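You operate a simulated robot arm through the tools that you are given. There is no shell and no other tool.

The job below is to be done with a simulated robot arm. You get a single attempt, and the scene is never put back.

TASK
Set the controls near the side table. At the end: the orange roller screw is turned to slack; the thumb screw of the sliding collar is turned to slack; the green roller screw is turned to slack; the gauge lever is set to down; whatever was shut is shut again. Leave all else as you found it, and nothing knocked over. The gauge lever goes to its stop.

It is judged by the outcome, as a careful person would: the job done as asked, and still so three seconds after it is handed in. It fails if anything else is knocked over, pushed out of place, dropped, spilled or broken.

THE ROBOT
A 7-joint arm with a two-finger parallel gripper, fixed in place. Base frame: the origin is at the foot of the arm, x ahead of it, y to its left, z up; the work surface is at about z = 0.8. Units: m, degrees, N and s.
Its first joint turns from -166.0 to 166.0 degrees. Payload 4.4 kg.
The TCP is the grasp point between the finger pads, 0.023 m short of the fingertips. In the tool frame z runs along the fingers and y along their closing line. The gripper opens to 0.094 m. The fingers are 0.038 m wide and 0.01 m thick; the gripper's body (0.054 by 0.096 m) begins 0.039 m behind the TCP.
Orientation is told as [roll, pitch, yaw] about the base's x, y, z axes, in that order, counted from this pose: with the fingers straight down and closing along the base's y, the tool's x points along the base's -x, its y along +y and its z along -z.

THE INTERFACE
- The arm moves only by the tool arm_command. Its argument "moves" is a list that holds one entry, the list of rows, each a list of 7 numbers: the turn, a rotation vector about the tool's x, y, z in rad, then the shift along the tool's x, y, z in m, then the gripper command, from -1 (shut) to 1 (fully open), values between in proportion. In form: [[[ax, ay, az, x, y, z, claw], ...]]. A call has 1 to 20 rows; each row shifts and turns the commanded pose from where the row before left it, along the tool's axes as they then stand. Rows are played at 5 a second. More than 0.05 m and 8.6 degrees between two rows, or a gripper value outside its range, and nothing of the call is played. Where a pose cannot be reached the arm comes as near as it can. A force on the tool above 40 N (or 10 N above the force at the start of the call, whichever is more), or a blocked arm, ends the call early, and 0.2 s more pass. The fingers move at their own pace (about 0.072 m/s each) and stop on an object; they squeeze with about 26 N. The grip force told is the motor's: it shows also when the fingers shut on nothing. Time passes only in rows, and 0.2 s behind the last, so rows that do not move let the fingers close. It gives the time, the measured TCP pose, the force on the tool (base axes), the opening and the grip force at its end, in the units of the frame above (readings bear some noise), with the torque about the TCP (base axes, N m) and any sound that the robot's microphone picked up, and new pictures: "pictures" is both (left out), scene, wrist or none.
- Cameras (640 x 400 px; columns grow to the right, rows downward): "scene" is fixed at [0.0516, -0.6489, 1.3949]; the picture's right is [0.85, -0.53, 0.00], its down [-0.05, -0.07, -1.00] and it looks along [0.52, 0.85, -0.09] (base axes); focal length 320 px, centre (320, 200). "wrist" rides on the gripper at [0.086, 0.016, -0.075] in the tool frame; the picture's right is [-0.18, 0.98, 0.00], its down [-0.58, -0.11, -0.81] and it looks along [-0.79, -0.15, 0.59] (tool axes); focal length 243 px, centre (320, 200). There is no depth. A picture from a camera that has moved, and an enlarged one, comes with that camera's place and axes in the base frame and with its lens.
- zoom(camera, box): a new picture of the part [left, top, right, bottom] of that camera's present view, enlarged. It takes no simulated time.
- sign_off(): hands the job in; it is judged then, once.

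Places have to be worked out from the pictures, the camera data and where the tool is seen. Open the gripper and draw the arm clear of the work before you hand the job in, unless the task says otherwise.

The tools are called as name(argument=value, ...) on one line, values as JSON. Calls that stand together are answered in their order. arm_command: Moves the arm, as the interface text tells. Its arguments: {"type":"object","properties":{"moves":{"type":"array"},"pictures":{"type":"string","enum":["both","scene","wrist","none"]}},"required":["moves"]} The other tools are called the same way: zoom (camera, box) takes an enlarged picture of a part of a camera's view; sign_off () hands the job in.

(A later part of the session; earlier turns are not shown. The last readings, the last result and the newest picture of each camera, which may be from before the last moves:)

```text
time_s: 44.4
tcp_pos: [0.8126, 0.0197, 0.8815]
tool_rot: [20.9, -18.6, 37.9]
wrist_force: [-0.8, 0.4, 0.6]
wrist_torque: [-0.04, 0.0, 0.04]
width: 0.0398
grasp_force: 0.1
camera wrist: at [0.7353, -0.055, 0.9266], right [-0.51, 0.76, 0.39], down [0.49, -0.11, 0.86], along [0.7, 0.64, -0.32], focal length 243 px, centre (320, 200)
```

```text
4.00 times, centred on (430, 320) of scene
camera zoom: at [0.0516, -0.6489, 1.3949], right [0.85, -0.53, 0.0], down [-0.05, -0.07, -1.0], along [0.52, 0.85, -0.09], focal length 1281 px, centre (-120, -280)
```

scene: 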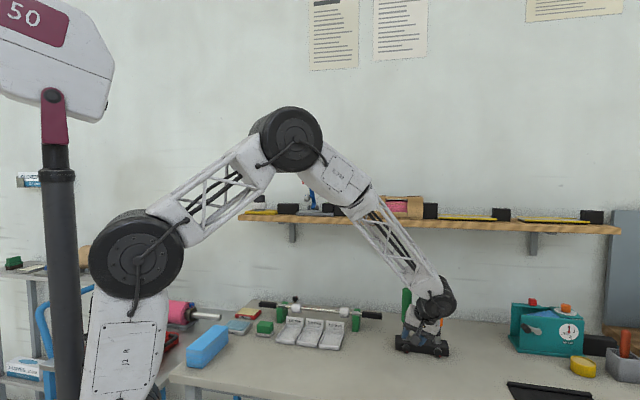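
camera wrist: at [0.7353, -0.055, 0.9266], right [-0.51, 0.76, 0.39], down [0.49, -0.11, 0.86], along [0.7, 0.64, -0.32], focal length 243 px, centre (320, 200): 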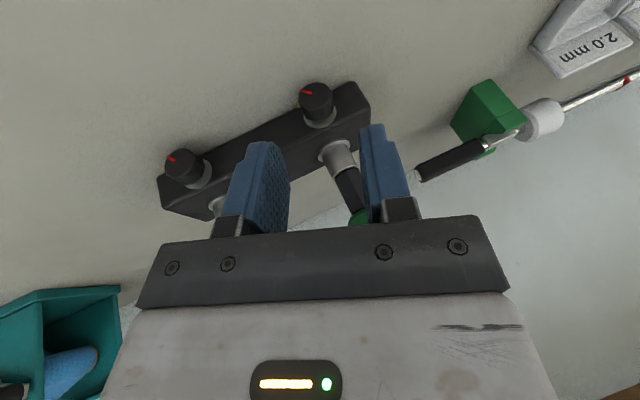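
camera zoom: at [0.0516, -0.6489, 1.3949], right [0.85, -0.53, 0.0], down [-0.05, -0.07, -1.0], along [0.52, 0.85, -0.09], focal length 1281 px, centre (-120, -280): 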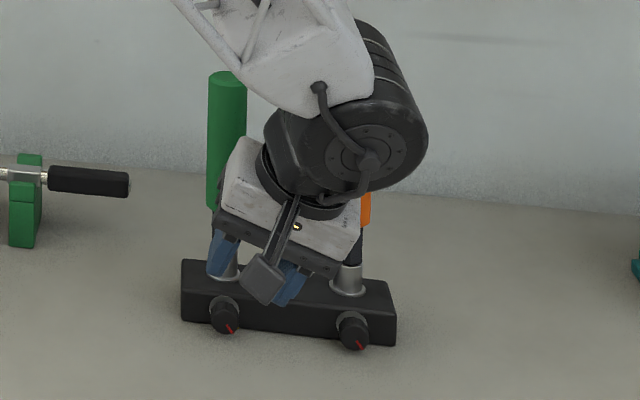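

Knob axis refined to e=-0.540 (along the block), z≈0.8197. I slide in along the tool axis 5 cm to straddle the green knob, still open.

arm_command(moves=[[[0, 0, 0, 0, -0.0006, 0.0167, -0.15], [0, 0, 0, 0, -0.0006, 0.0167, -0.15], [0, 0, 0, 0, -0.0005, 0.0167, -0.15], [0, 0, 0, 0, 0, 0, -0.15]]])

zoom(camera="wrist", box=[240, 100, 400, 220])

zoom(camera="scene", box=[385, 315, 445, 365])

```text
time_s: 45.2
tcp_pos: [0.8156, 0.0399, 0.8389]
tool_rot: [20.8, -18.6, 37.9]
wrist_force: [-15.0, -13.3, 10.9]
wrist_torque: [-0.26, -0.04, -0.26]
width: 0.0383
grasp_force: 0.0
stopped in row 4: the force on the tool passed its limit at 54 N (the readings are from after the stop); the commanded pose is now the measured one
camera wrist: at [0.7384, -0.0356, 0.884], right [-0.51, 0.76, 0.39], down [0.49, -0.11, 0.86], along [0.7, 0.64, -0.32], focal length 243 px, centre (320, 200)
```

scene: 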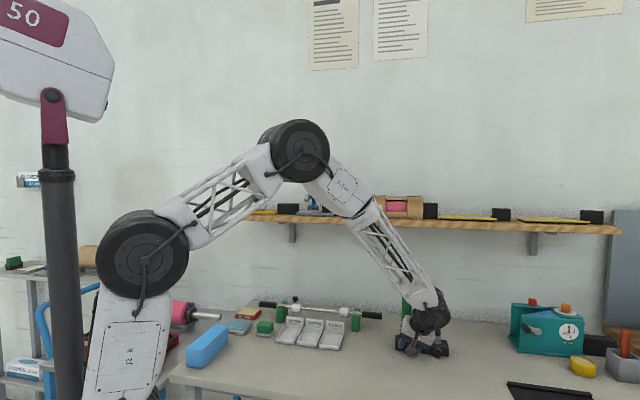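
wrist: 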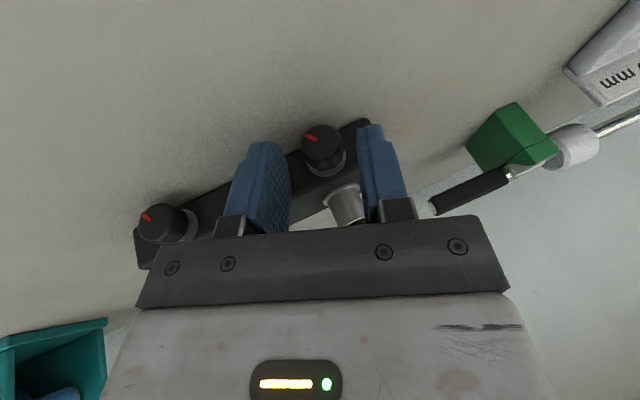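

```text
3.33 times, centred on (320, 160) of wrist
camera zoom: at [0.7384, -0.0356, 0.884], right [-0.51, 0.76, 0.39], down [0.49, -0.11, 0.86], along [0.7, 0.64, -0.32], focal length 809 px, centre (320, 333)
```

zoom: 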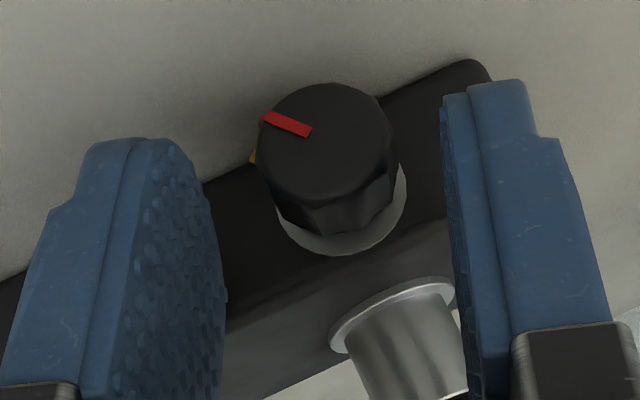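

```text
8.00 times, centred on (415, 340) of scene
camera zoom: at [0.0516, -0.6489, 1.3949], right [0.85, -0.53, 0.0], down [-0.05, -0.07, -1.0], along [0.52, 0.85, -0.09], focal length 2562 px, centre (-440, -920)
```

zoom: 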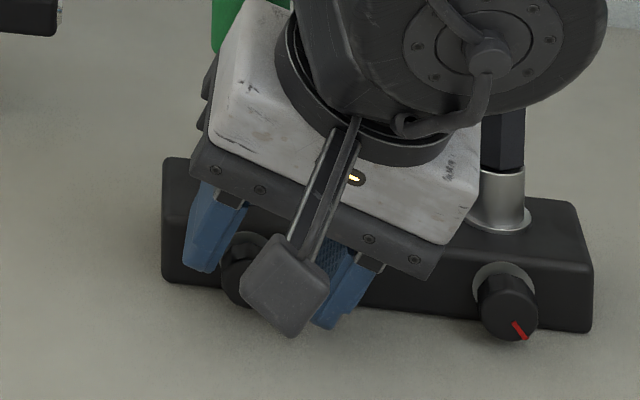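

Contact: the fingers pressed on the block's front face (force back along -n). I back off 8 mm at once and check that the block has not moved.

arm_command(moves=[[[0, 0, 0, 0.0075, 0, -0.0027, -0.15], [0, 0, 0, 0, 0, 0, -0.15]]])

zoom(camera="wrist", box=[120, 80, 440, 280])

zoom(camera="scene", box=[385, 315, 465, 365])

```text
time_s: 45.8
tcp_pos: [0.8104, 0.0343, 0.8387]
tool_rot: [20.7, -18.7, 37.9]
wrist_force: [0.0, 0.6, 0.3]
wrist_torque: [0.0, 0.0, -0.01]
width: 0.0399
grasp_force: 0.0
camera wrist: at [0.7336, -0.0407, 0.8837], right [-0.51, 0.76, 0.39], down [0.49, -0.11, 0.86], along [0.7, 0.64, -0.32], focal length 243 px, centre (320, 200)
```

scene: 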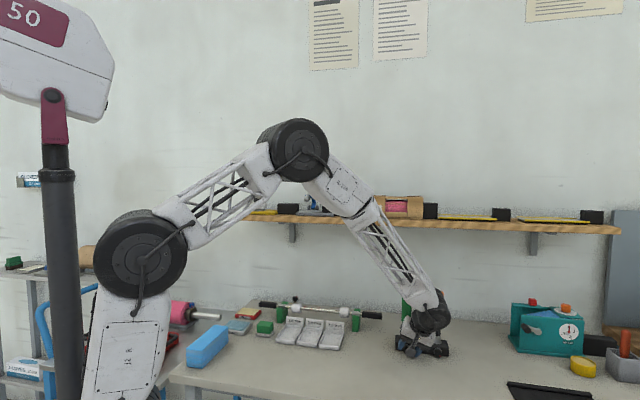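
wrist: 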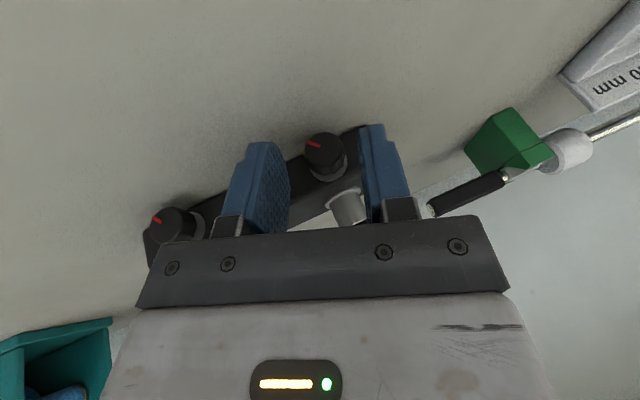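

```text
2.00 times, centred on (280, 180) of wrist
camera zoom: at [0.7336, -0.0407, 0.8837], right [-0.51, 0.76, 0.39], down [0.49, -0.11, 0.86], along [0.7, 0.64, -0.32], focal length 485 px, centre (400, 240)
```

zoom: 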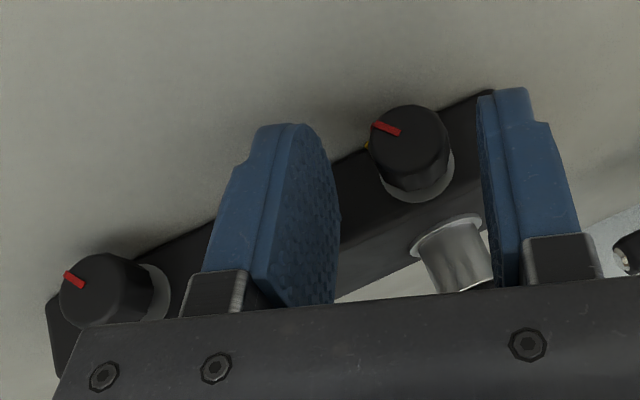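

```text
8.00 times, centred on (425, 340) of scene
camera zoom: at [0.0516, -0.6489, 1.3949], right [0.85, -0.53, 0.0], down [-0.05, -0.07, -1.0], along [0.52, 0.85, -0.09], focal length 2562 px, centre (-520, -920)
```

zoom: 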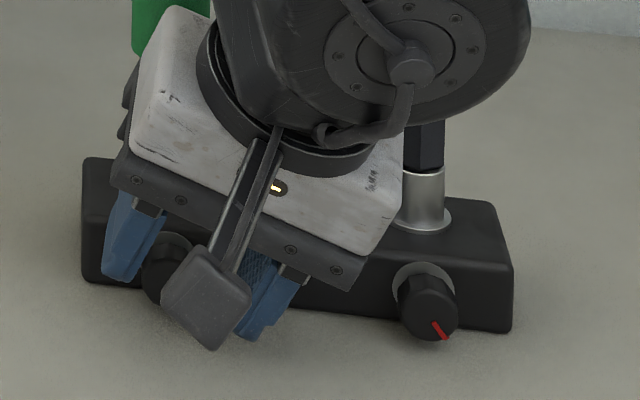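

The block has not moved (corners at the same pixels). The knob is within 2 mm of centre; I shift in a little, staying about 3 mm short of the block face, then close on the green knob.

arm_command(moves=[[[0, 0, 0, -0.003, 0.0018, 0.0039, -0.15], [0, 0, 0, 0, 0, 0, -0.15], [0, 0, 0, 0, 0, 0, -0.4], [0, 0, 0, 0, 0, 0, -1], [0, 0, 0, 0, 0, 0, -1]]])

zoom(camera="wrist", box=[240, 100, 400, 220])

zoom(camera="scene", box=[385, 315, 465, 365])

```text
time_s: 47.1
tcp_pos: [0.812, 0.0381, 0.8357]
tool_rot: [20.7, -18.6, 37.8]
wrist_force: [9.8, -6.1, -8.5]
wrist_torque: [-0.21, -0.25, -0.1]
width: 0.0216
grasp_force: 44.8
stopped in row 5: the force on the tool passed its limit at 41 N (the readings are from after the stop); the commanded pose is now the measured one
camera wrist: at [0.7346, -0.0362, 0.8812], right [-0.51, 0.76, 0.39], down [0.49, -0.11, 0.86], along [0.7, 0.63, -0.32], focal length 243 px, centre (320, 200)
```

scene: 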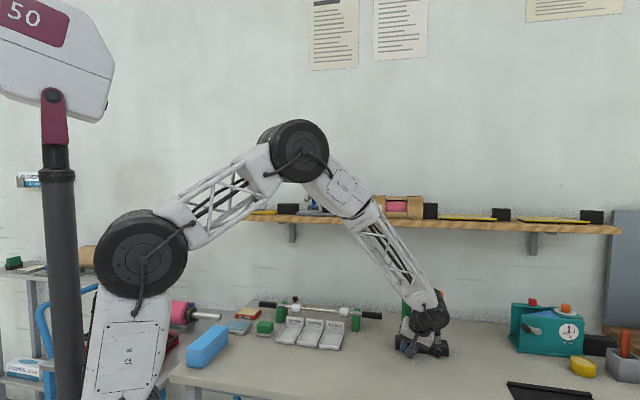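
wrist: 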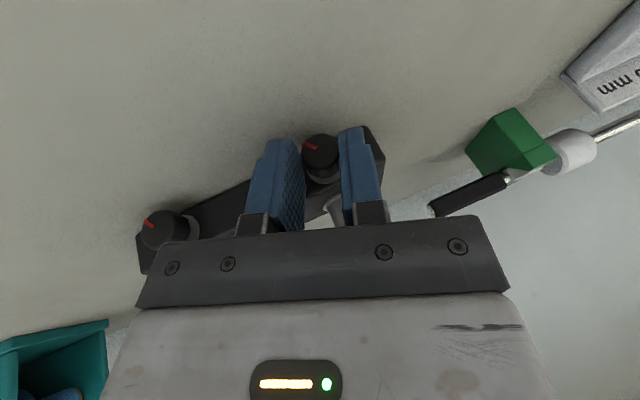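

```text
3.33 times, centred on (320, 160) of wrist
camera zoom: at [0.7346, -0.0362, 0.8812], right [-0.51, 0.76, 0.39], down [0.49, -0.11, 0.86], along [0.7, 0.63, -0.32], focal length 809 px, centre (320, 333)
```

zoom: 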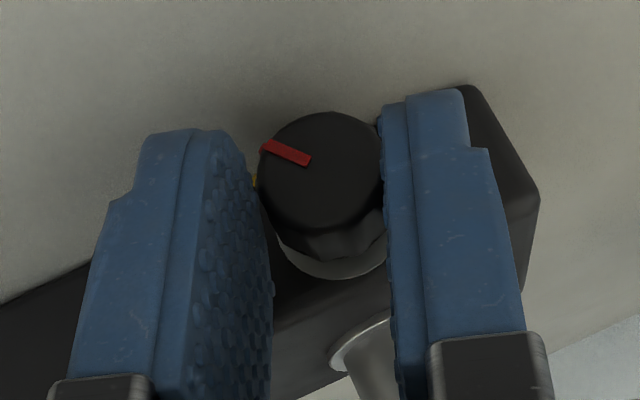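

```text
8.00 times, centred on (425, 340) of scene
camera zoom: at [0.0516, -0.6489, 1.3949], right [0.85, -0.53, 0.0], down [-0.05, -0.07, -1.0], along [0.52, 0.85, -0.09], focal length 2562 px, centre (-520, -920)
```

zoom: 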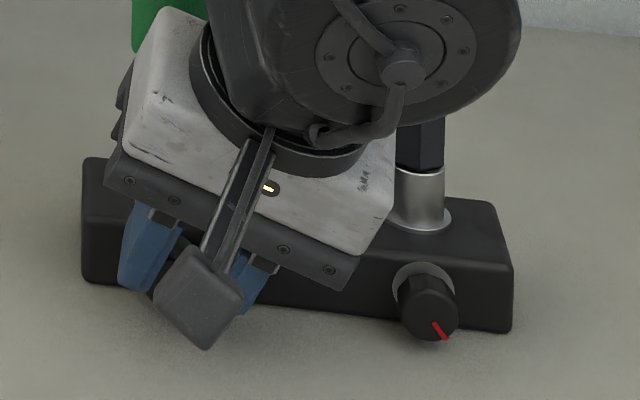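

Gripped (21.6 mm) but with about 14 N side load across the closing line. I ease the tool 1.5 mm toward -y and read again before turning.

arm_command(moves=[[[0, 0, 0, 0, -0.0015, 0, -1], [0, 0, 0, 0, 0, 0, -1]]], pictures="none")

```text
time_s: 47.8
tcp_pos: [0.8124, 0.038, 0.8357]
tool_rot: [20.8, -18.8, 37.9]
wrist_force: [-9.9, 7.0, 10.5]
wrist_torque: [0.16, 0.18, 0.15]
width: 0.0214
grasp_force: 45.4
```

The load reversed, so the true centre lies about halfway; I move back 0.7 mm.

arm_command(moves=[[[0, 0, 0, 0, 0.0007, 0, -1], [0, 0, 0, 0, 0, 0, -1]]], pictures="none")

```text
time_s: 48.4
tcp_pos: [0.8117, 0.039, 0.8364]
tool_rot: [20.7, -18.8, 37.9]
wrist_force: [-10.4, 3.8, 14.9]
wrist_torque: [0.12, 0.26, 0.21]
width: 0.0217
grasp_force: 44.5
```

Side load stays near 10-15 N (some may be friction). I try a first small counter-clockwise roll about the knob axis (15°) and see if the knob follows and the load changes.

arm_command(moves=[[[0.1222, 0, -0.0445, 0.0002, 0.0023, 0.0001, -1], [0.1222, 0, -0.0445, 0.0002, 0.0023, 0.0001, -1]]], pictures="wrist")

zoom(camera="wrist", box=[240, 100, 400, 220])

zoom(camera="scene", box=[385, 315, 465, 365])

```text
time_s: 49.0
tcp_pos: [0.8068, 0.0422, 0.8369]
tool_rot: [4.9, -19.9, 43.1]
wrist_force: [-12.9, 19.6, 10.1]
wrist_torque: [0.87, -0.08, 0.43]
width: 0.0214
grasp_force: 45.1
camera wrist: at [0.7231, -0.0245, 0.8796], right [-0.56, 0.81, 0.14], down [0.32, 0.06, 0.94], along [0.76, 0.58, -0.3], focal length 243 px, centre (320, 200)
```

wrist: 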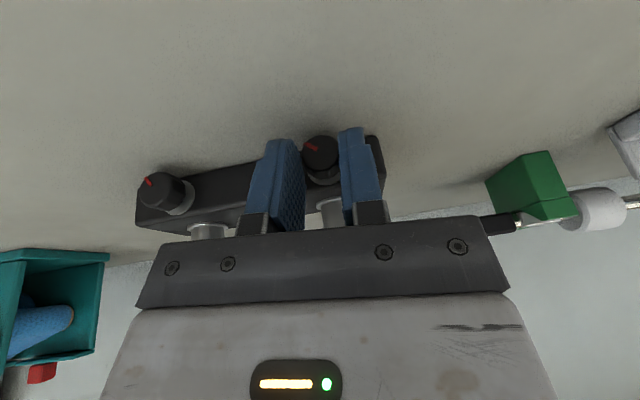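

```text
3.33 times, centred on (320, 160) of wrist
camera zoom: at [0.7231, -0.0245, 0.8796], right [-0.56, 0.81, 0.14], down [0.32, 0.06, 0.94], along [0.76, 0.58, -0.3], focal length 809 px, centre (320, 333)
```

zoom: 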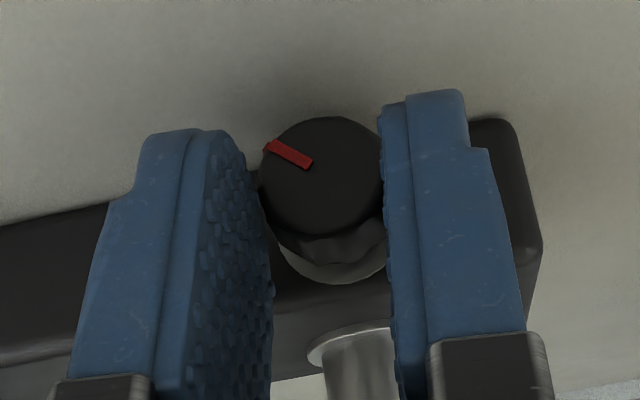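

```text
8.00 times, centred on (425, 340) of scene
camera zoom: at [0.0516, -0.6489, 1.3949], right [0.85, -0.53, 0.0], down [-0.05, -0.07, -1.0], along [0.52, 0.85, -0.09], focal length 2562 px, centre (-520, -920)
```

zoom: 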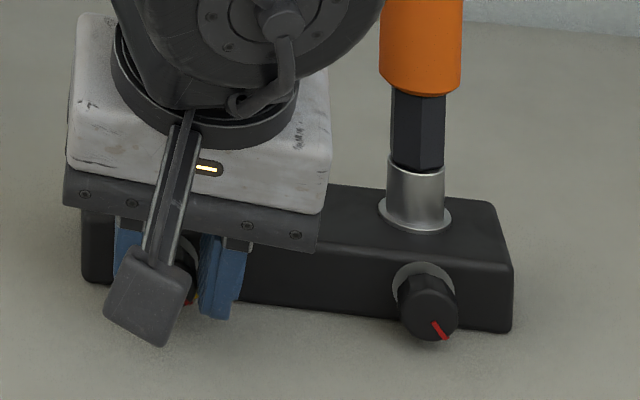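

The knob follows. Tool is being pushed left and up, so I add a little left and up shift while continuing the roll.

arm_command(moves=[[[0.1222, 0, -0.0445, 0.0001, 0.0033, -0.0004, -1], [0.1222, 0, -0.0445, 0.0001, 0.0031, -0.0003, -1]]], pictures="none")

```text
time_s: 49.5
tcp_pos: [0.804, 0.0465, 0.8365]
tool_rot: [-10.9, -19.6, 48.5]
wrist_force: [6.4, 19.8, -13.4]
wrist_torque: [0.06, 0.45, 0.05]
width: 0.0212
grasp_force: 45.0
```

Forces swing but stay moderate; I continue the roll with small corrections (slightly forward).

arm_command(moves=[[[0.1222, 0, -0.0445, -0.0005, 0.0026, 0.0004, -1], [0.1222, 0, -0.0445, -0.0003, 0.0024, 0.0002, -1]]], pictures="wrist")

zoom(camera="wrist", box=[240, 100, 400, 220])

zoom(camera="scene", box=[385, 315, 465, 365])

```text
time_s: 50.1
tcp_pos: [0.8022, 0.0493, 0.8366]
tool_rot: [-21.3, -20.3, 48.9]
wrist_force: [-16.7, -13.9, 14.5]
wrist_torque: [-0.37, 0.23, -0.05]
width: 0.0215
grasp_force: 45.1
stopped in row 2: the force on the tool passed its limit at 57 N (the readings are from after the stop); the commanded pose is now the measured one
camera wrist: at [0.7014, -0.0011, 0.8667], right [-0.49, 0.83, -0.27], down [0.03, 0.33, 0.94], along [0.87, 0.46, -0.19], focal length 243 px, centre (320, 200)
```

wrist: 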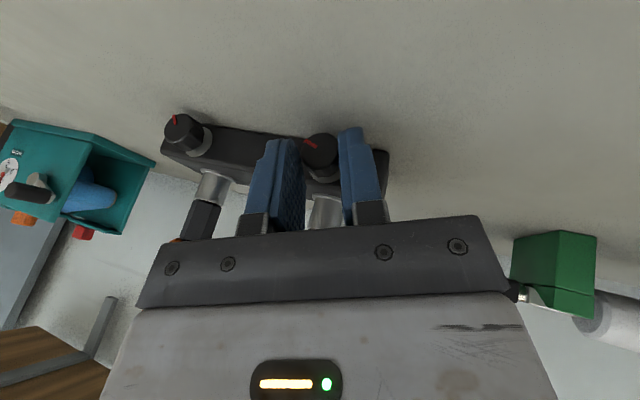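

```text
3.33 times, centred on (320, 160) of wrist
camera zoom: at [0.7014, -0.0011, 0.8667], right [-0.49, 0.83, -0.27], down [0.03, 0.33, 0.94], along [0.87, 0.46, -0.19], focal length 809 px, centre (320, 333)
```

zoom: 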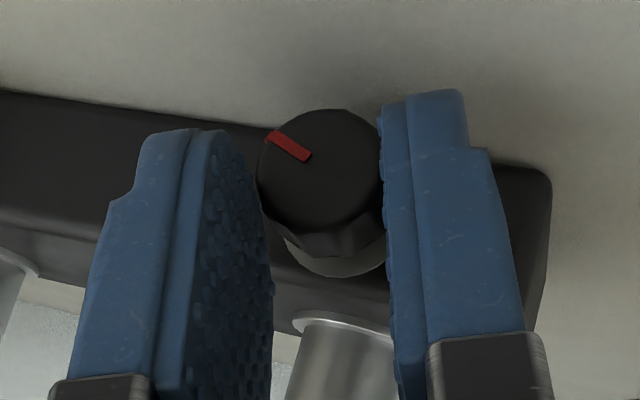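

```text
8.00 times, centred on (425, 340) of scene
camera zoom: at [0.0516, -0.6489, 1.3949], right [0.85, -0.53, 0.0], down [-0.05, -0.07, -1.0], along [0.52, 0.85, -0.09], focal length 2562 px, centre (-520, -920)
```

zoom: 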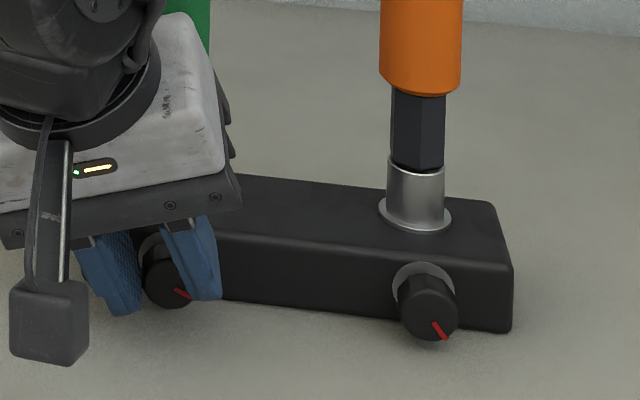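

The fingers touched the block face again (limit is near n=0.602), and the knob slipped partly: it has turned only about 25° because the pads bite too shallowly. I release, retract, and set up a deeper grip with 15° back-tilt and 18° right lean.

arm_command(moves=[[[0, 0, 0, 0.002, 0, -0.0007, -0.3], [0, 0, 0, 0, 0, 0, -0.3], [0, 0, 0, 0, 0, -0.0225, -0.15], [0, 0, 0, 0, 0, -0.0225, -0.15], [-0.1299, 0.0221, 0.0288, 0, 0, 0, -0.15], [-0.1299, 0.0221, 0.0288, 0, 0, 0, -0.15], [-0.1299, 0.0221, 0.0288, 0, 0, 0, -0.15], [-0.1299, 0.0221, 0.0288, 0, 0, 0, -0.15], [-0.1299, 0.0221, 0.0288, 0, 0, 0, -0.15], [0, 0, 0, -0.0035, -0.0196, -0.0043, -0.15], [0, 0, 0, -0.0035, -0.0196, -0.0043, -0.15], [0, 0, 0, 0, 0, 0, -0.15]]])

zoom(camera="wrist", box=[240, 80, 400, 200])

zoom(camera="scene", box=[385, 315, 465, 365])

```text
time_s: 52.7
tcp_pos: [0.8104, 0.0221, 0.8723]
tool_rot: [18.6, -14.3, 40.2]
wrist_force: [-0.3, -0.3, -0.1]
wrist_torque: [-0.02, 0.01, 0.0]
width: 0.04
grasp_force: 0.1
camera wrist: at [0.7379, -0.0514, 0.925], right [-0.52, 0.78, 0.35], down [0.53, -0.03, 0.85], along [0.67, 0.63, -0.39], focal length 243 px, centre (320, 200)
```

scene: 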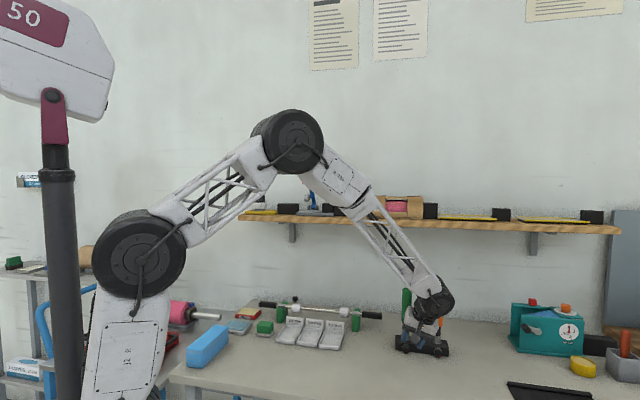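
wrist: 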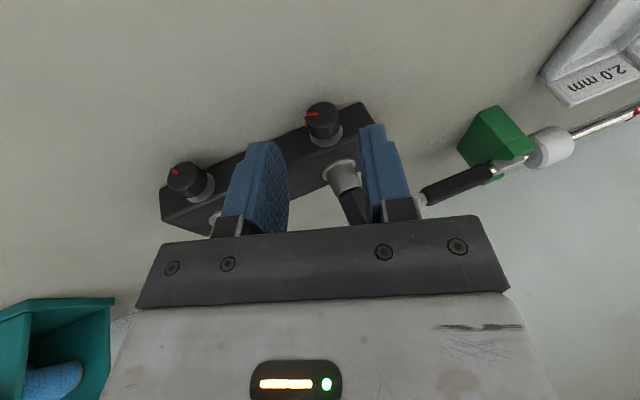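

```text
3.33 times, centred on (320, 140) of wrist
camera zoom: at [0.7379, -0.0514, 0.925], right [-0.52, 0.78, 0.35], down [0.53, -0.03, 0.85], along [0.67, 0.63, -0.39], focal length 809 px, centre (320, 400)
```

zoom: 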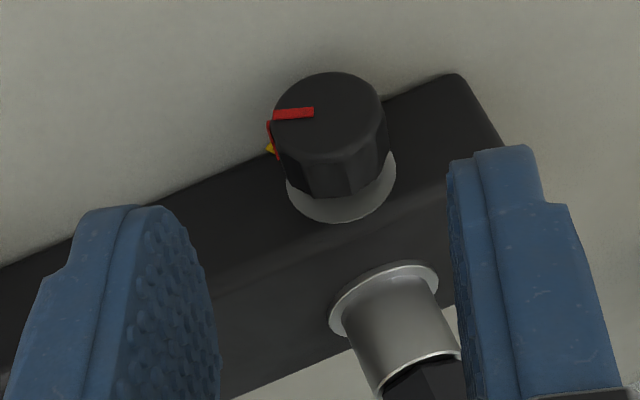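

```text
8.00 times, centred on (425, 340) of scene
camera zoom: at [0.0516, -0.6489, 1.3949], right [0.85, -0.53, 0.0], down [-0.05, -0.07, -1.0], along [0.52, 0.85, -0.09], focal length 2562 px, centre (-520, -920)
```

zoom: 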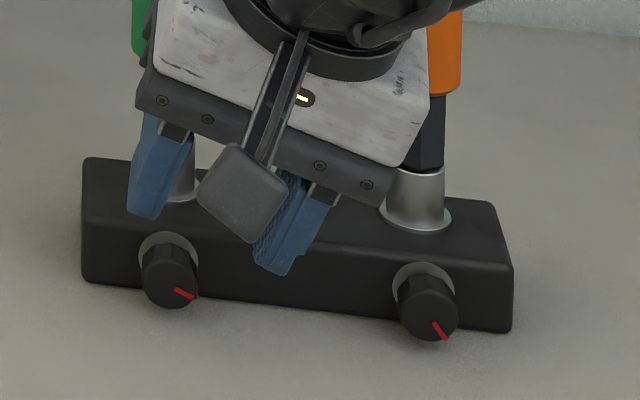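

The green knob has turned about 26° counter-clockwise so far. I narrow the opening to 28 mm and slide in along the tool axis, deeper than before.

arm_command(moves=[[[0, 0, 0, -0.0001, 0.0001, 0.0147, -0.4], [0, 0, 0, -0.0001, 0.0001, 0.0147, -0.4], [0, 0, 0, -0.0002, 0.0001, 0.0146, -0.4], [0, 0, 0, 0, 0, 0, -0.4]]], pictures="wrist")

zoom(camera="wrist", box=[240, 100, 400, 220])

zoom(camera="scene", box=[385, 315, 465, 365])

```text
time_s: 53.7
tcp_pos: [0.8079, 0.0395, 0.8329]
tool_rot: [18.6, -14.3, 40.2]
wrist_force: [-6.7, -12.7, 14.0]
wrist_torque: [-0.65, 0.14, -0.14]
width: 0.0274
grasp_force: 0.1
camera wrist: at [0.7353, -0.0324, 0.886], right [-0.52, 0.78, 0.35], down [0.52, -0.03, 0.85], along [0.67, 0.63, -0.39], focal length 243 px, centre (320, 200)
```

wrist: 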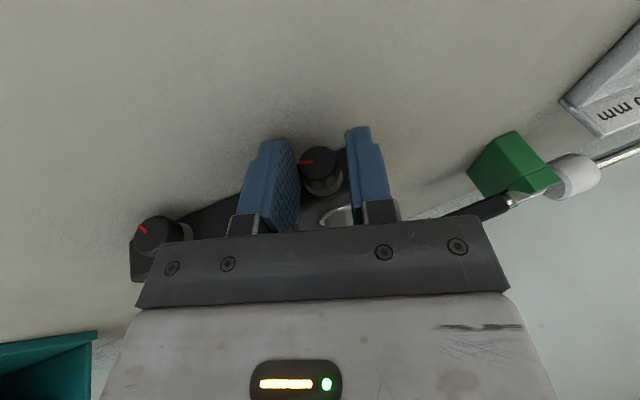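

```text
3.33 times, centred on (320, 160) of wrist
camera zoom: at [0.7353, -0.0324, 0.886], right [-0.52, 0.78, 0.35], down [0.52, -0.03, 0.85], along [0.67, 0.63, -0.39], focal length 809 px, centre (320, 333)
```

zoom: 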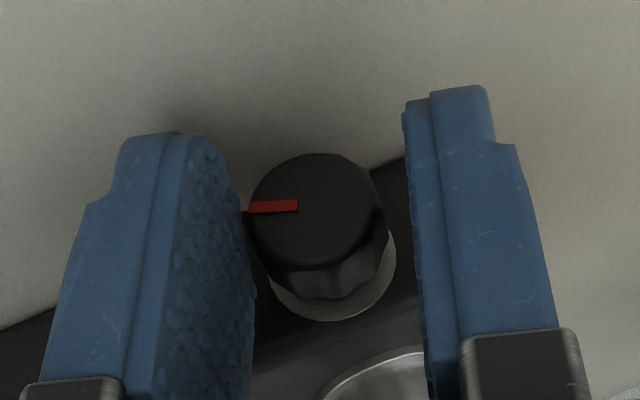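

```text
8.00 times, centred on (425, 340) of scene
camera zoom: at [0.0516, -0.6489, 1.3949], right [0.85, -0.53, 0.0], down [-0.05, -0.07, -1.0], along [0.52, 0.85, -0.09], focal length 2562 px, centre (-520, -920)
```

zoom: 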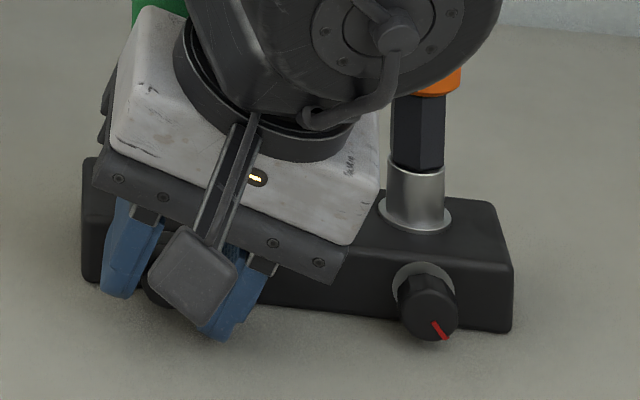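

The lower finger lightly touches the bench (about 14 N); I raise 2 mm along the tool and centre by 1 mm, then close.

arm_command(moves=[[[0, 0, 0, 0.0008, -0.001, -0.0022, -0.4], [0, 0, 0, 0, 0, 0, -0.4], [0, 0, 0, 0, 0, 0, -0.6], [0, 0, 0, 0, 0, 0, -1]]], pictures="none")

```text
time_s: 54.7
tcp_pos: [0.8105, 0.0382, 0.8311]
tool_rot: [18.5, -14.3, 40.1]
wrist_force: [29.5, -17.7, -22.6]
wrist_torque: [-0.38, -0.59, -0.4]
width: 0.0216
grasp_force: 45.2
```

Closed at 21.6 mm, but the tool is loaded about 39 N toward -y, so the knob is about 2 mm that way. I relieve by 2 mm.

arm_command(moves=[[[0, 0, 0, 0, -0.001, 0, -1], [0, 0, 0, 0, -0.001, 0, -1], [0, 0, 0, 0, 0, 0, -1]]], pictures="none")

```text
time_s: 55.5
tcp_pos: [0.8092, 0.0383, 0.8319]
tool_rot: [18.7, -14.3, 40.1]
wrist_force: [7.8, 11.4, -8.5]
wrist_torque: [0.12, -0.14, 0.39]
width: 0.0214
grasp_force: 45.0
```

Side load is now balanced. I start the roll: two rows (about 14°) about the knob axis.

arm_command(moves=[[[0, 0, 0, -0.0005, 0, 0.0004, -1], [0.1159, 0, -0.0312, 0, 0.0016, 0.0001, -1], [0.1159, 0, -0.0312, 0, 0.0016, 0.0001, -1]]], pictures="wrist")

zoom(camera="wrist", box=[240, 100, 400, 220])

```text
time_s: 56.4
tcp_pos: [0.8065, 0.0401, 0.8327]
tool_rot: [4.8, -14.9, 43.8]
wrist_force: [-15.3, -2.2, 13.2]
wrist_torque: [0.16, 0.1, 0.03]
width: 0.0217
grasp_force: 45.2
stopped in row 3: the force on the tool passed its limit at 50 N (the readings are from after the stop); the commanded pose is now the measured one
camera wrist: at [0.7254, -0.0234, 0.8851], right [-0.56, 0.82, 0.13], down [0.38, 0.12, 0.92], along [0.73, 0.57, -0.38], focal length 243 px, centre (320, 200)
```

wrist: 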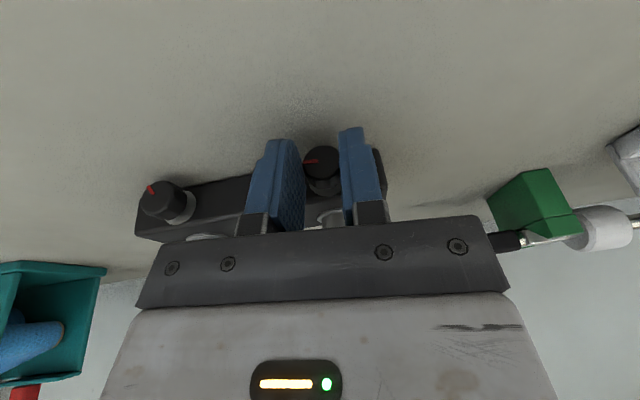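

```text
3.33 times, centred on (320, 160) of wrist
camera zoom: at [0.7254, -0.0234, 0.8851], right [-0.56, 0.82, 0.13], down [0.38, 0.12, 0.92], along [0.73, 0.57, -0.38], focal length 809 px, centre (320, 333)
```

zoom: 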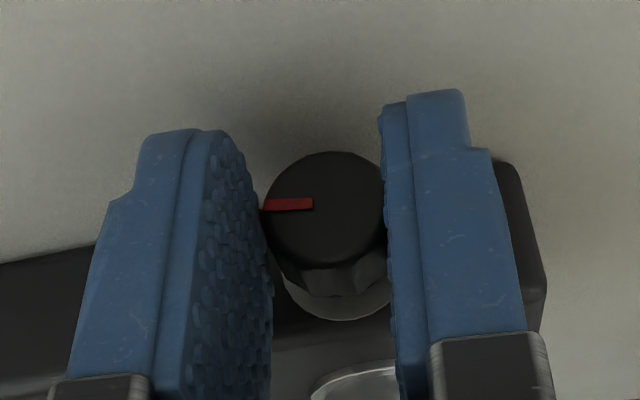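

No slip now: the knob turned with the fingers. The tool is pushed left and up, so the true axis lies a bit further from the TCP; I relieve and continue with a larger left shift per row.

arm_command(moves=[[[0, 0, 0, 0.0006, 0.0007, -0.0006, -1], [0.1159, 0, -0.0312, 0.0001, 0.0025, -0.0002, -1], [0.1159, 0, -0.0312, 0.0001, 0.0025, -0.0002, -1]]], pictures="none")

```text
time_s: 57.0
tcp_pos: [0.8063, 0.0428, 0.8343]
tool_rot: [0.0, -14.9, 44.9]
wrist_force: [6.3, -2.8, -3.4]
wrist_torque: [0.26, -0.47, 0.17]
width: 0.0217
grasp_force: 44.8
stopped in row 2: the force on the tool passed its limit at 46 N (the readings are from after the stop); the commanded pose is now the measured one
```

Transient loads come from moving too fast. From lean 0 I continue slower (3.4° per row) with the refined offset of about 16 mm between TCP and knob axis.

arm_command(moves=[[[0, 0, 0, 0, -0.0003, 0, -1], [0.058, 0, -0.0156, 0, 0.001, 0, -1], [0.058, 0, -0.0156, 0, 0.001, 0, -1], [0.058, 0, -0.0156, 0, 0.001, 0, -1]]], pictures="wrist")

zoom(camera="wrist", box=[240, 100, 400, 220])

zoom(camera="scene", box=[385, 315, 465, 365])

```text
time_s: 58.0
tcp_pos: [0.8031, 0.045, 0.8328]
tool_rot: [-10.7, -14.7, 47.8]
wrist_force: [-18.1, 22.3, 2.5]
wrist_torque: [0.76, -0.02, 0.57]
width: 0.0216
grasp_force: 45.1
camera wrist: at [0.7132, -0.0113, 0.8801], right [-0.56, 0.81, -0.13], down [0.21, 0.29, 0.93], along [0.8, 0.5, -0.33], focal length 243 px, centre (320, 200)
```

wrist: 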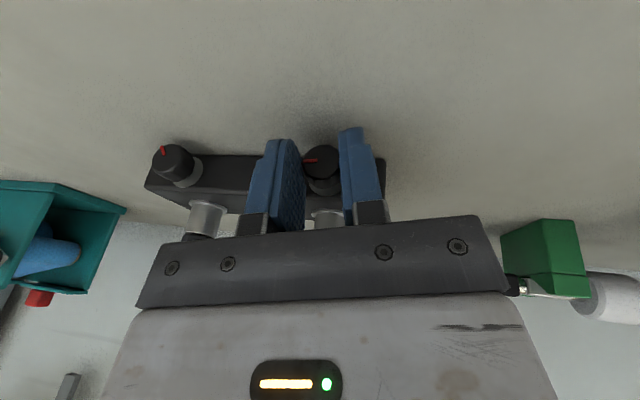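

```text
3.33 times, centred on (320, 160) of wrist
camera zoom: at [0.7132, -0.0113, 0.8801], right [-0.56, 0.81, -0.13], down [0.21, 0.29, 0.93], along [0.8, 0.5, -0.33], focal length 809 px, centre (320, 333)
```

zoom: 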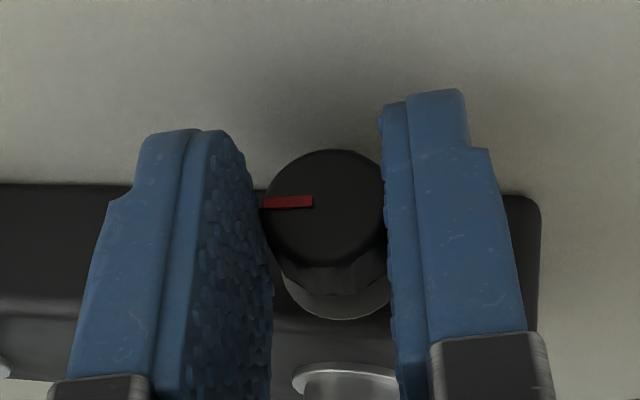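

```text
8.00 times, centred on (425, 340) of scene
camera zoom: at [0.0516, -0.6489, 1.3949], right [0.85, -0.53, 0.0], down [-0.05, -0.07, -1.0], along [0.52, 0.85, -0.09], focal length 2562 px, centre (-520, -920)
```

zoom: 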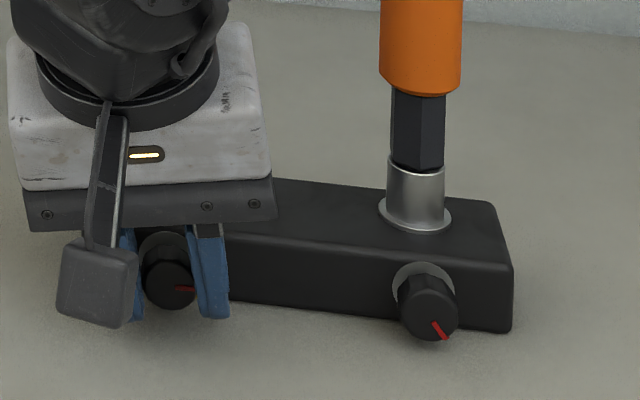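

Grip holds without slip; net torque about the axis is small and the 28 N left load is just misalignment. I shift 1.5 mm left and finish this stroke slowly.

arm_command(moves=[[[0, 0, 0, 0, 0.0012, 0, -1], [0.058, 0, -0.0156, 0.0001, 0.0014, 0, -1], [0.058, 0, -0.0156, 0.0001, 0.0012, 0, -1], [0, 0, 0, 0, 0, 0, -1]]], pictures="none")

```text
time_s: 59.0
tcp_pos: [0.8028, 0.0469, 0.8316]
tool_rot: [-17.9, -14.4, 49.4]
wrist_force: [-3.6, -8.5, 17.8]
wrist_torque: [-0.25, 0.05, 0.23]
width: 0.0214
grasp_force: 45.0
```

Stroke done (about 62° in total). I release, retract, and swing back to the right-lean start for the next stroke.

arm_command(moves=[[[0, 0, 0, -0.0005, -0.0006, -0.0018, -0.36], [0, 0, 0, 0, 0, 0, -0.36], [0, 0, 0, 0, 0, -0.0225, -0.3], [0, 0, 0, 0, 0, -0.0225, -0.3], [-0.1232, 0, 0.0332, 0, 0, 0, -0.4], [-0.1232, 0, 0.0332, 0, 0, 0, -0.4], [-0.1232, 0, 0.0332, 0, 0, 0, -0.4], [-0.1232, 0, 0.0332, 0, 0, 0, -0.4], [-0.1232, 0, 0.0332, 0, 0, 0, -0.4], [0, 0, 0, -0.001, -0.0357, -0.0106, -0.4], [0, 0, 0, 0, 0, 0, -0.4]]], pictures="wrist")

zoom(camera="wrist", box=[240, 80, 400, 200])

zoom(camera="scene", box=[385, 315, 465, 365])

```text
time_s: 61.4
tcp_pos: [0.8078, 0.02, 0.8742]
tool_rot: [20.0, -14.1, 39.9]
wrist_force: [0.5, 0.1, -0.4]
wrist_torque: [0.03, 0.02, -0.04]
width: 0.0281
grasp_force: 0.1
camera wrist: at [0.7352, -0.0542, 0.9276], right [-0.52, 0.77, 0.37], down [0.54, -0.04, 0.84], along [0.66, 0.64, -0.4], focal length 243 px, centre (320, 200)
```

wrist: 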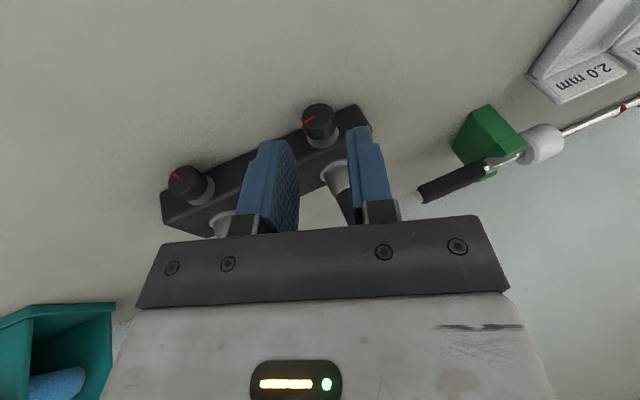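

```text
3.33 times, centred on (320, 140) of wrist
camera zoom: at [0.7352, -0.0542, 0.9276], right [-0.52, 0.77, 0.37], down [0.54, -0.04, 0.84], along [0.66, 0.64, -0.4], focal length 809 px, centre (320, 400)
```

zoom: 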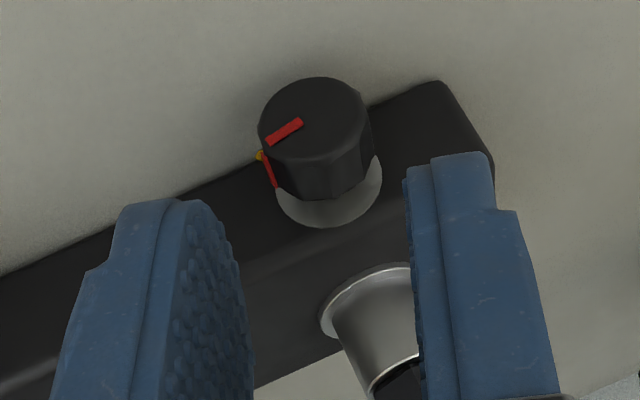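

```text
8.00 times, centred on (425, 340) of scene
camera zoom: at [0.0516, -0.6489, 1.3949], right [0.85, -0.53, 0.0], down [-0.05, -0.07, -1.0], along [0.52, 0.85, -0.09], focal length 2562 px, centre (-520, -920)
```

zoom: 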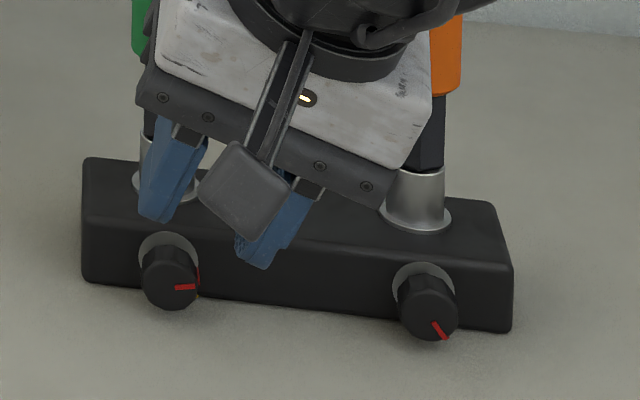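

Green line now points sideways (about 55° turned). I slide in for the next grip, with the centring correction learned, and close.

arm_command(moves=[[[0, 0, 0, -0.0007, -0.0009, 0.015, -0.4], [0, 0, 0, -0.0007, -0.0009, 0.015, -0.4], [0, 0, 0, -0.0006, -0.001, 0.0149, -0.4], [0, 0, 0, 0, 0, 0, -0.4], [0, 0, 0, 0, 0, 0, -0.55], [0, 0, 0, 0, 0, 0, -0.7], [0, 0, 0, 0, 0, 0, -1]]], pictures="wrist")

zoom(camera="wrist", box=[240, 100, 400, 220])

```text
time_s: 63.0
tcp_pos: [0.8118, 0.0383, 0.8341]
tool_rot: [19.9, -14.0, 39.9]
wrist_force: [-23.2, 19.8, 10.9]
wrist_torque: [0.48, 0.38, 0.81]
width: 0.0217
grasp_force: 45.1
camera wrist: at [0.7386, -0.0357, 0.8866], right [-0.52, 0.77, 0.37], down [0.54, -0.04, 0.84], along [0.66, 0.64, -0.4], focal length 243 px, centre (320, 200)
```

wrist: 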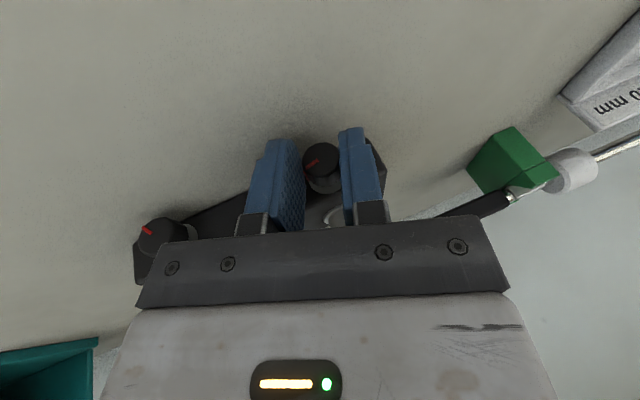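

```text
3.33 times, centred on (320, 160) of wrist
camera zoom: at [0.7386, -0.0357, 0.8866], right [-0.52, 0.77, 0.37], down [0.54, -0.04, 0.84], along [0.66, 0.64, -0.4], focal length 809 px, centre (320, 333)
```

zoom: 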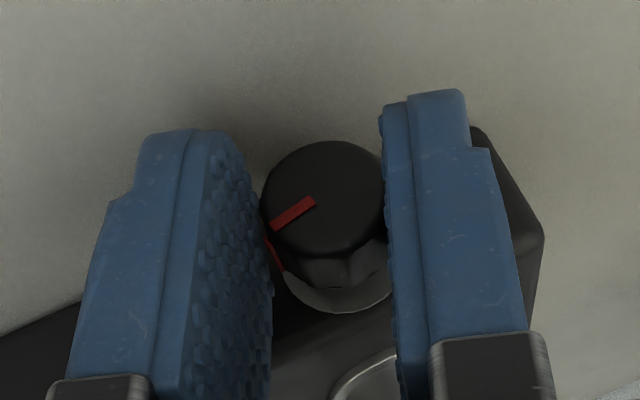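

The load is now 32 N to +y, so I give back 1.7 mm, then roll slowly.

arm_command(moves=[[[0, 0, 0, 0.0005, 0.0009, 0, -1], [0, 0, 0, 0.0005, 0.0008, 0, -1], [0.058, 0, -0.0156, 0, 0.001, 0, -1], [0.058, 0, -0.0156, 0, 0.001, 0, -1], [0.058, 0, -0.0156, 0, 0.001, 0, -1]]], pictures="none")

```text
time_s: 64.2
tcp_pos: [0.8073, 0.0392, 0.8343]
tool_rot: [9.1, -14.8, 42.6]
wrist_force: [22.8, 17.5, -14.2]
wrist_torque: [0.31, -0.51, 0.14]
width: 0.022
grasp_force: 45.0
```

The tool is pulled forward by the grip (28 N along +n); I ease forward 1.2 mm and go on rolling.

arm_command(moves=[[[0, 0, 0, -0.0011, -0.0001, 0.0006, -1], [0.058, 0, -0.0156, 0, 0.001, 0, -1], [0.058, 0, -0.0156, 0, 0.001, 0, -1], [0.058, 0, -0.0156, 0, 0.001, 0, -1], [0, 0, 0, 0, 0, 0, -1]]], pictures="none")

```text
time_s: 65.4
tcp_pos: [0.8055, 0.0421, 0.8347]
tool_rot: [-1.4, -15.0, 45.3]
wrist_force: [9.3, -36.1, 9.6]
wrist_torque: [-0.78, -0.04, -0.43]
width: 0.0218
grasp_force: 45.1
```

Now the command is about 1.7 mm too far left; I correct and complete the stroke to about 19° left lean.

arm_command(moves=[[[0, 0, 0, 0.0006, -0.0015, 0, -1], [0.058, 0, -0.0156, 0, 0.0011, 0, -1], [0.058, 0, -0.0156, 0, 0.0011, 0, -1], [0.058, 0, -0.0156, 0.0001, 0.0011, 0, -1], [0, 0, 0, 0, 0, 0, -1]]], pictures="wrist")

zoom(camera="wrist", box=[240, 100, 400, 220])

zoom(camera="scene", box=[385, 315, 465, 365])

```text
time_s: 66.6
tcp_pos: [0.8037, 0.0453, 0.8334]
tool_rot: [-12.1, -14.6, 48.0]
wrist_force: [20.0, -11.3, -13.9]
wrist_torque: [-0.08, -0.41, 0.2]
width: 0.0217
grasp_force: 45.1
camera wrist: at [0.7115, -0.0106, 0.8801], right [-0.56, 0.81, -0.15], down [0.19, 0.31, 0.93], along [0.8, 0.49, -0.33], focal length 243 px, centre (320, 200)
```

wrist: 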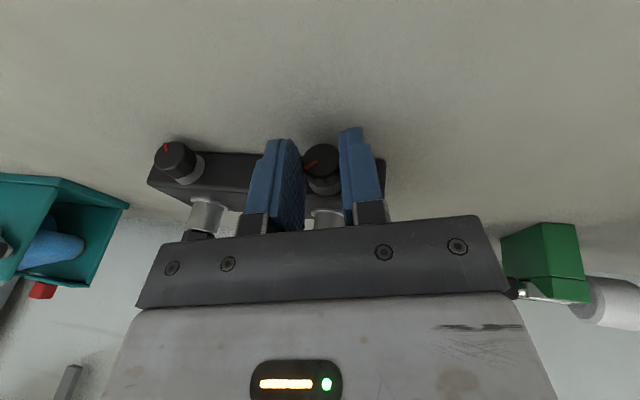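

```text
3.33 times, centred on (320, 160) of wrist
camera zoom: at [0.7115, -0.0106, 0.8801], right [-0.56, 0.81, -0.15], down [0.19, 0.31, 0.93], along [0.8, 0.49, -0.33], focal length 809 px, centre (320, 333)
```

zoom: 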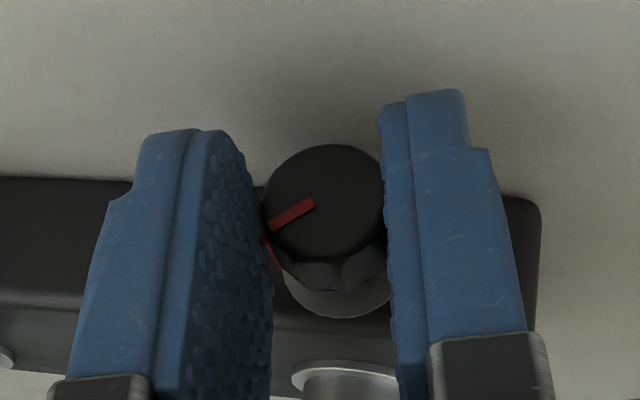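

```text
8.00 times, centred on (425, 340) of scene
camera zoom: at [0.0516, -0.6489, 1.3949], right [0.85, -0.53, 0.0], down [-0.05, -0.07, -1.0], along [0.52, 0.85, -0.09], focal length 2562 px, centre (-520, -920)
```

zoom: 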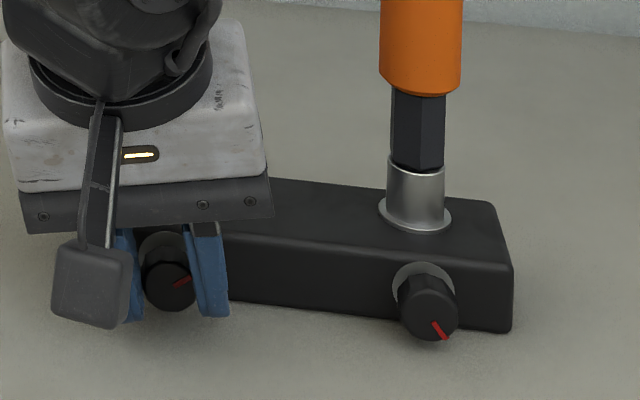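

No slip; line now points right and up. I finish with two more rows, relieving to the right, then release and swing back.

arm_command(moves=[[[0, 0, 0, 0, -0.001, 0.0003, -1], [0.058, 0, -0.0156, 0.0001, 0.0011, 0, -1], [0.058, 0, -0.0156, 0.0001, 0.0011, 0, -1], [0.058, 0, -0.0156, 0.0001, 0.0011, 0, -1], [0, 0, 0, 0, 0, 0, -1]]], pictures="none")

```text
time_s: 67.9
tcp_pos: [0.8003, 0.0475, 0.8324]
tool_rot: [-22.6, -13.9, 50.7]
wrist_force: [-2.2, 10.5, 5.1]
wrist_torque: [-0.32, 1.63, -0.05]
width: 0.0218
grasp_force: 44.8
stopped in row 5: the force on the tool passed its limit at 41 N (the readings are from after the stop); the commanded pose is now the measured one
```

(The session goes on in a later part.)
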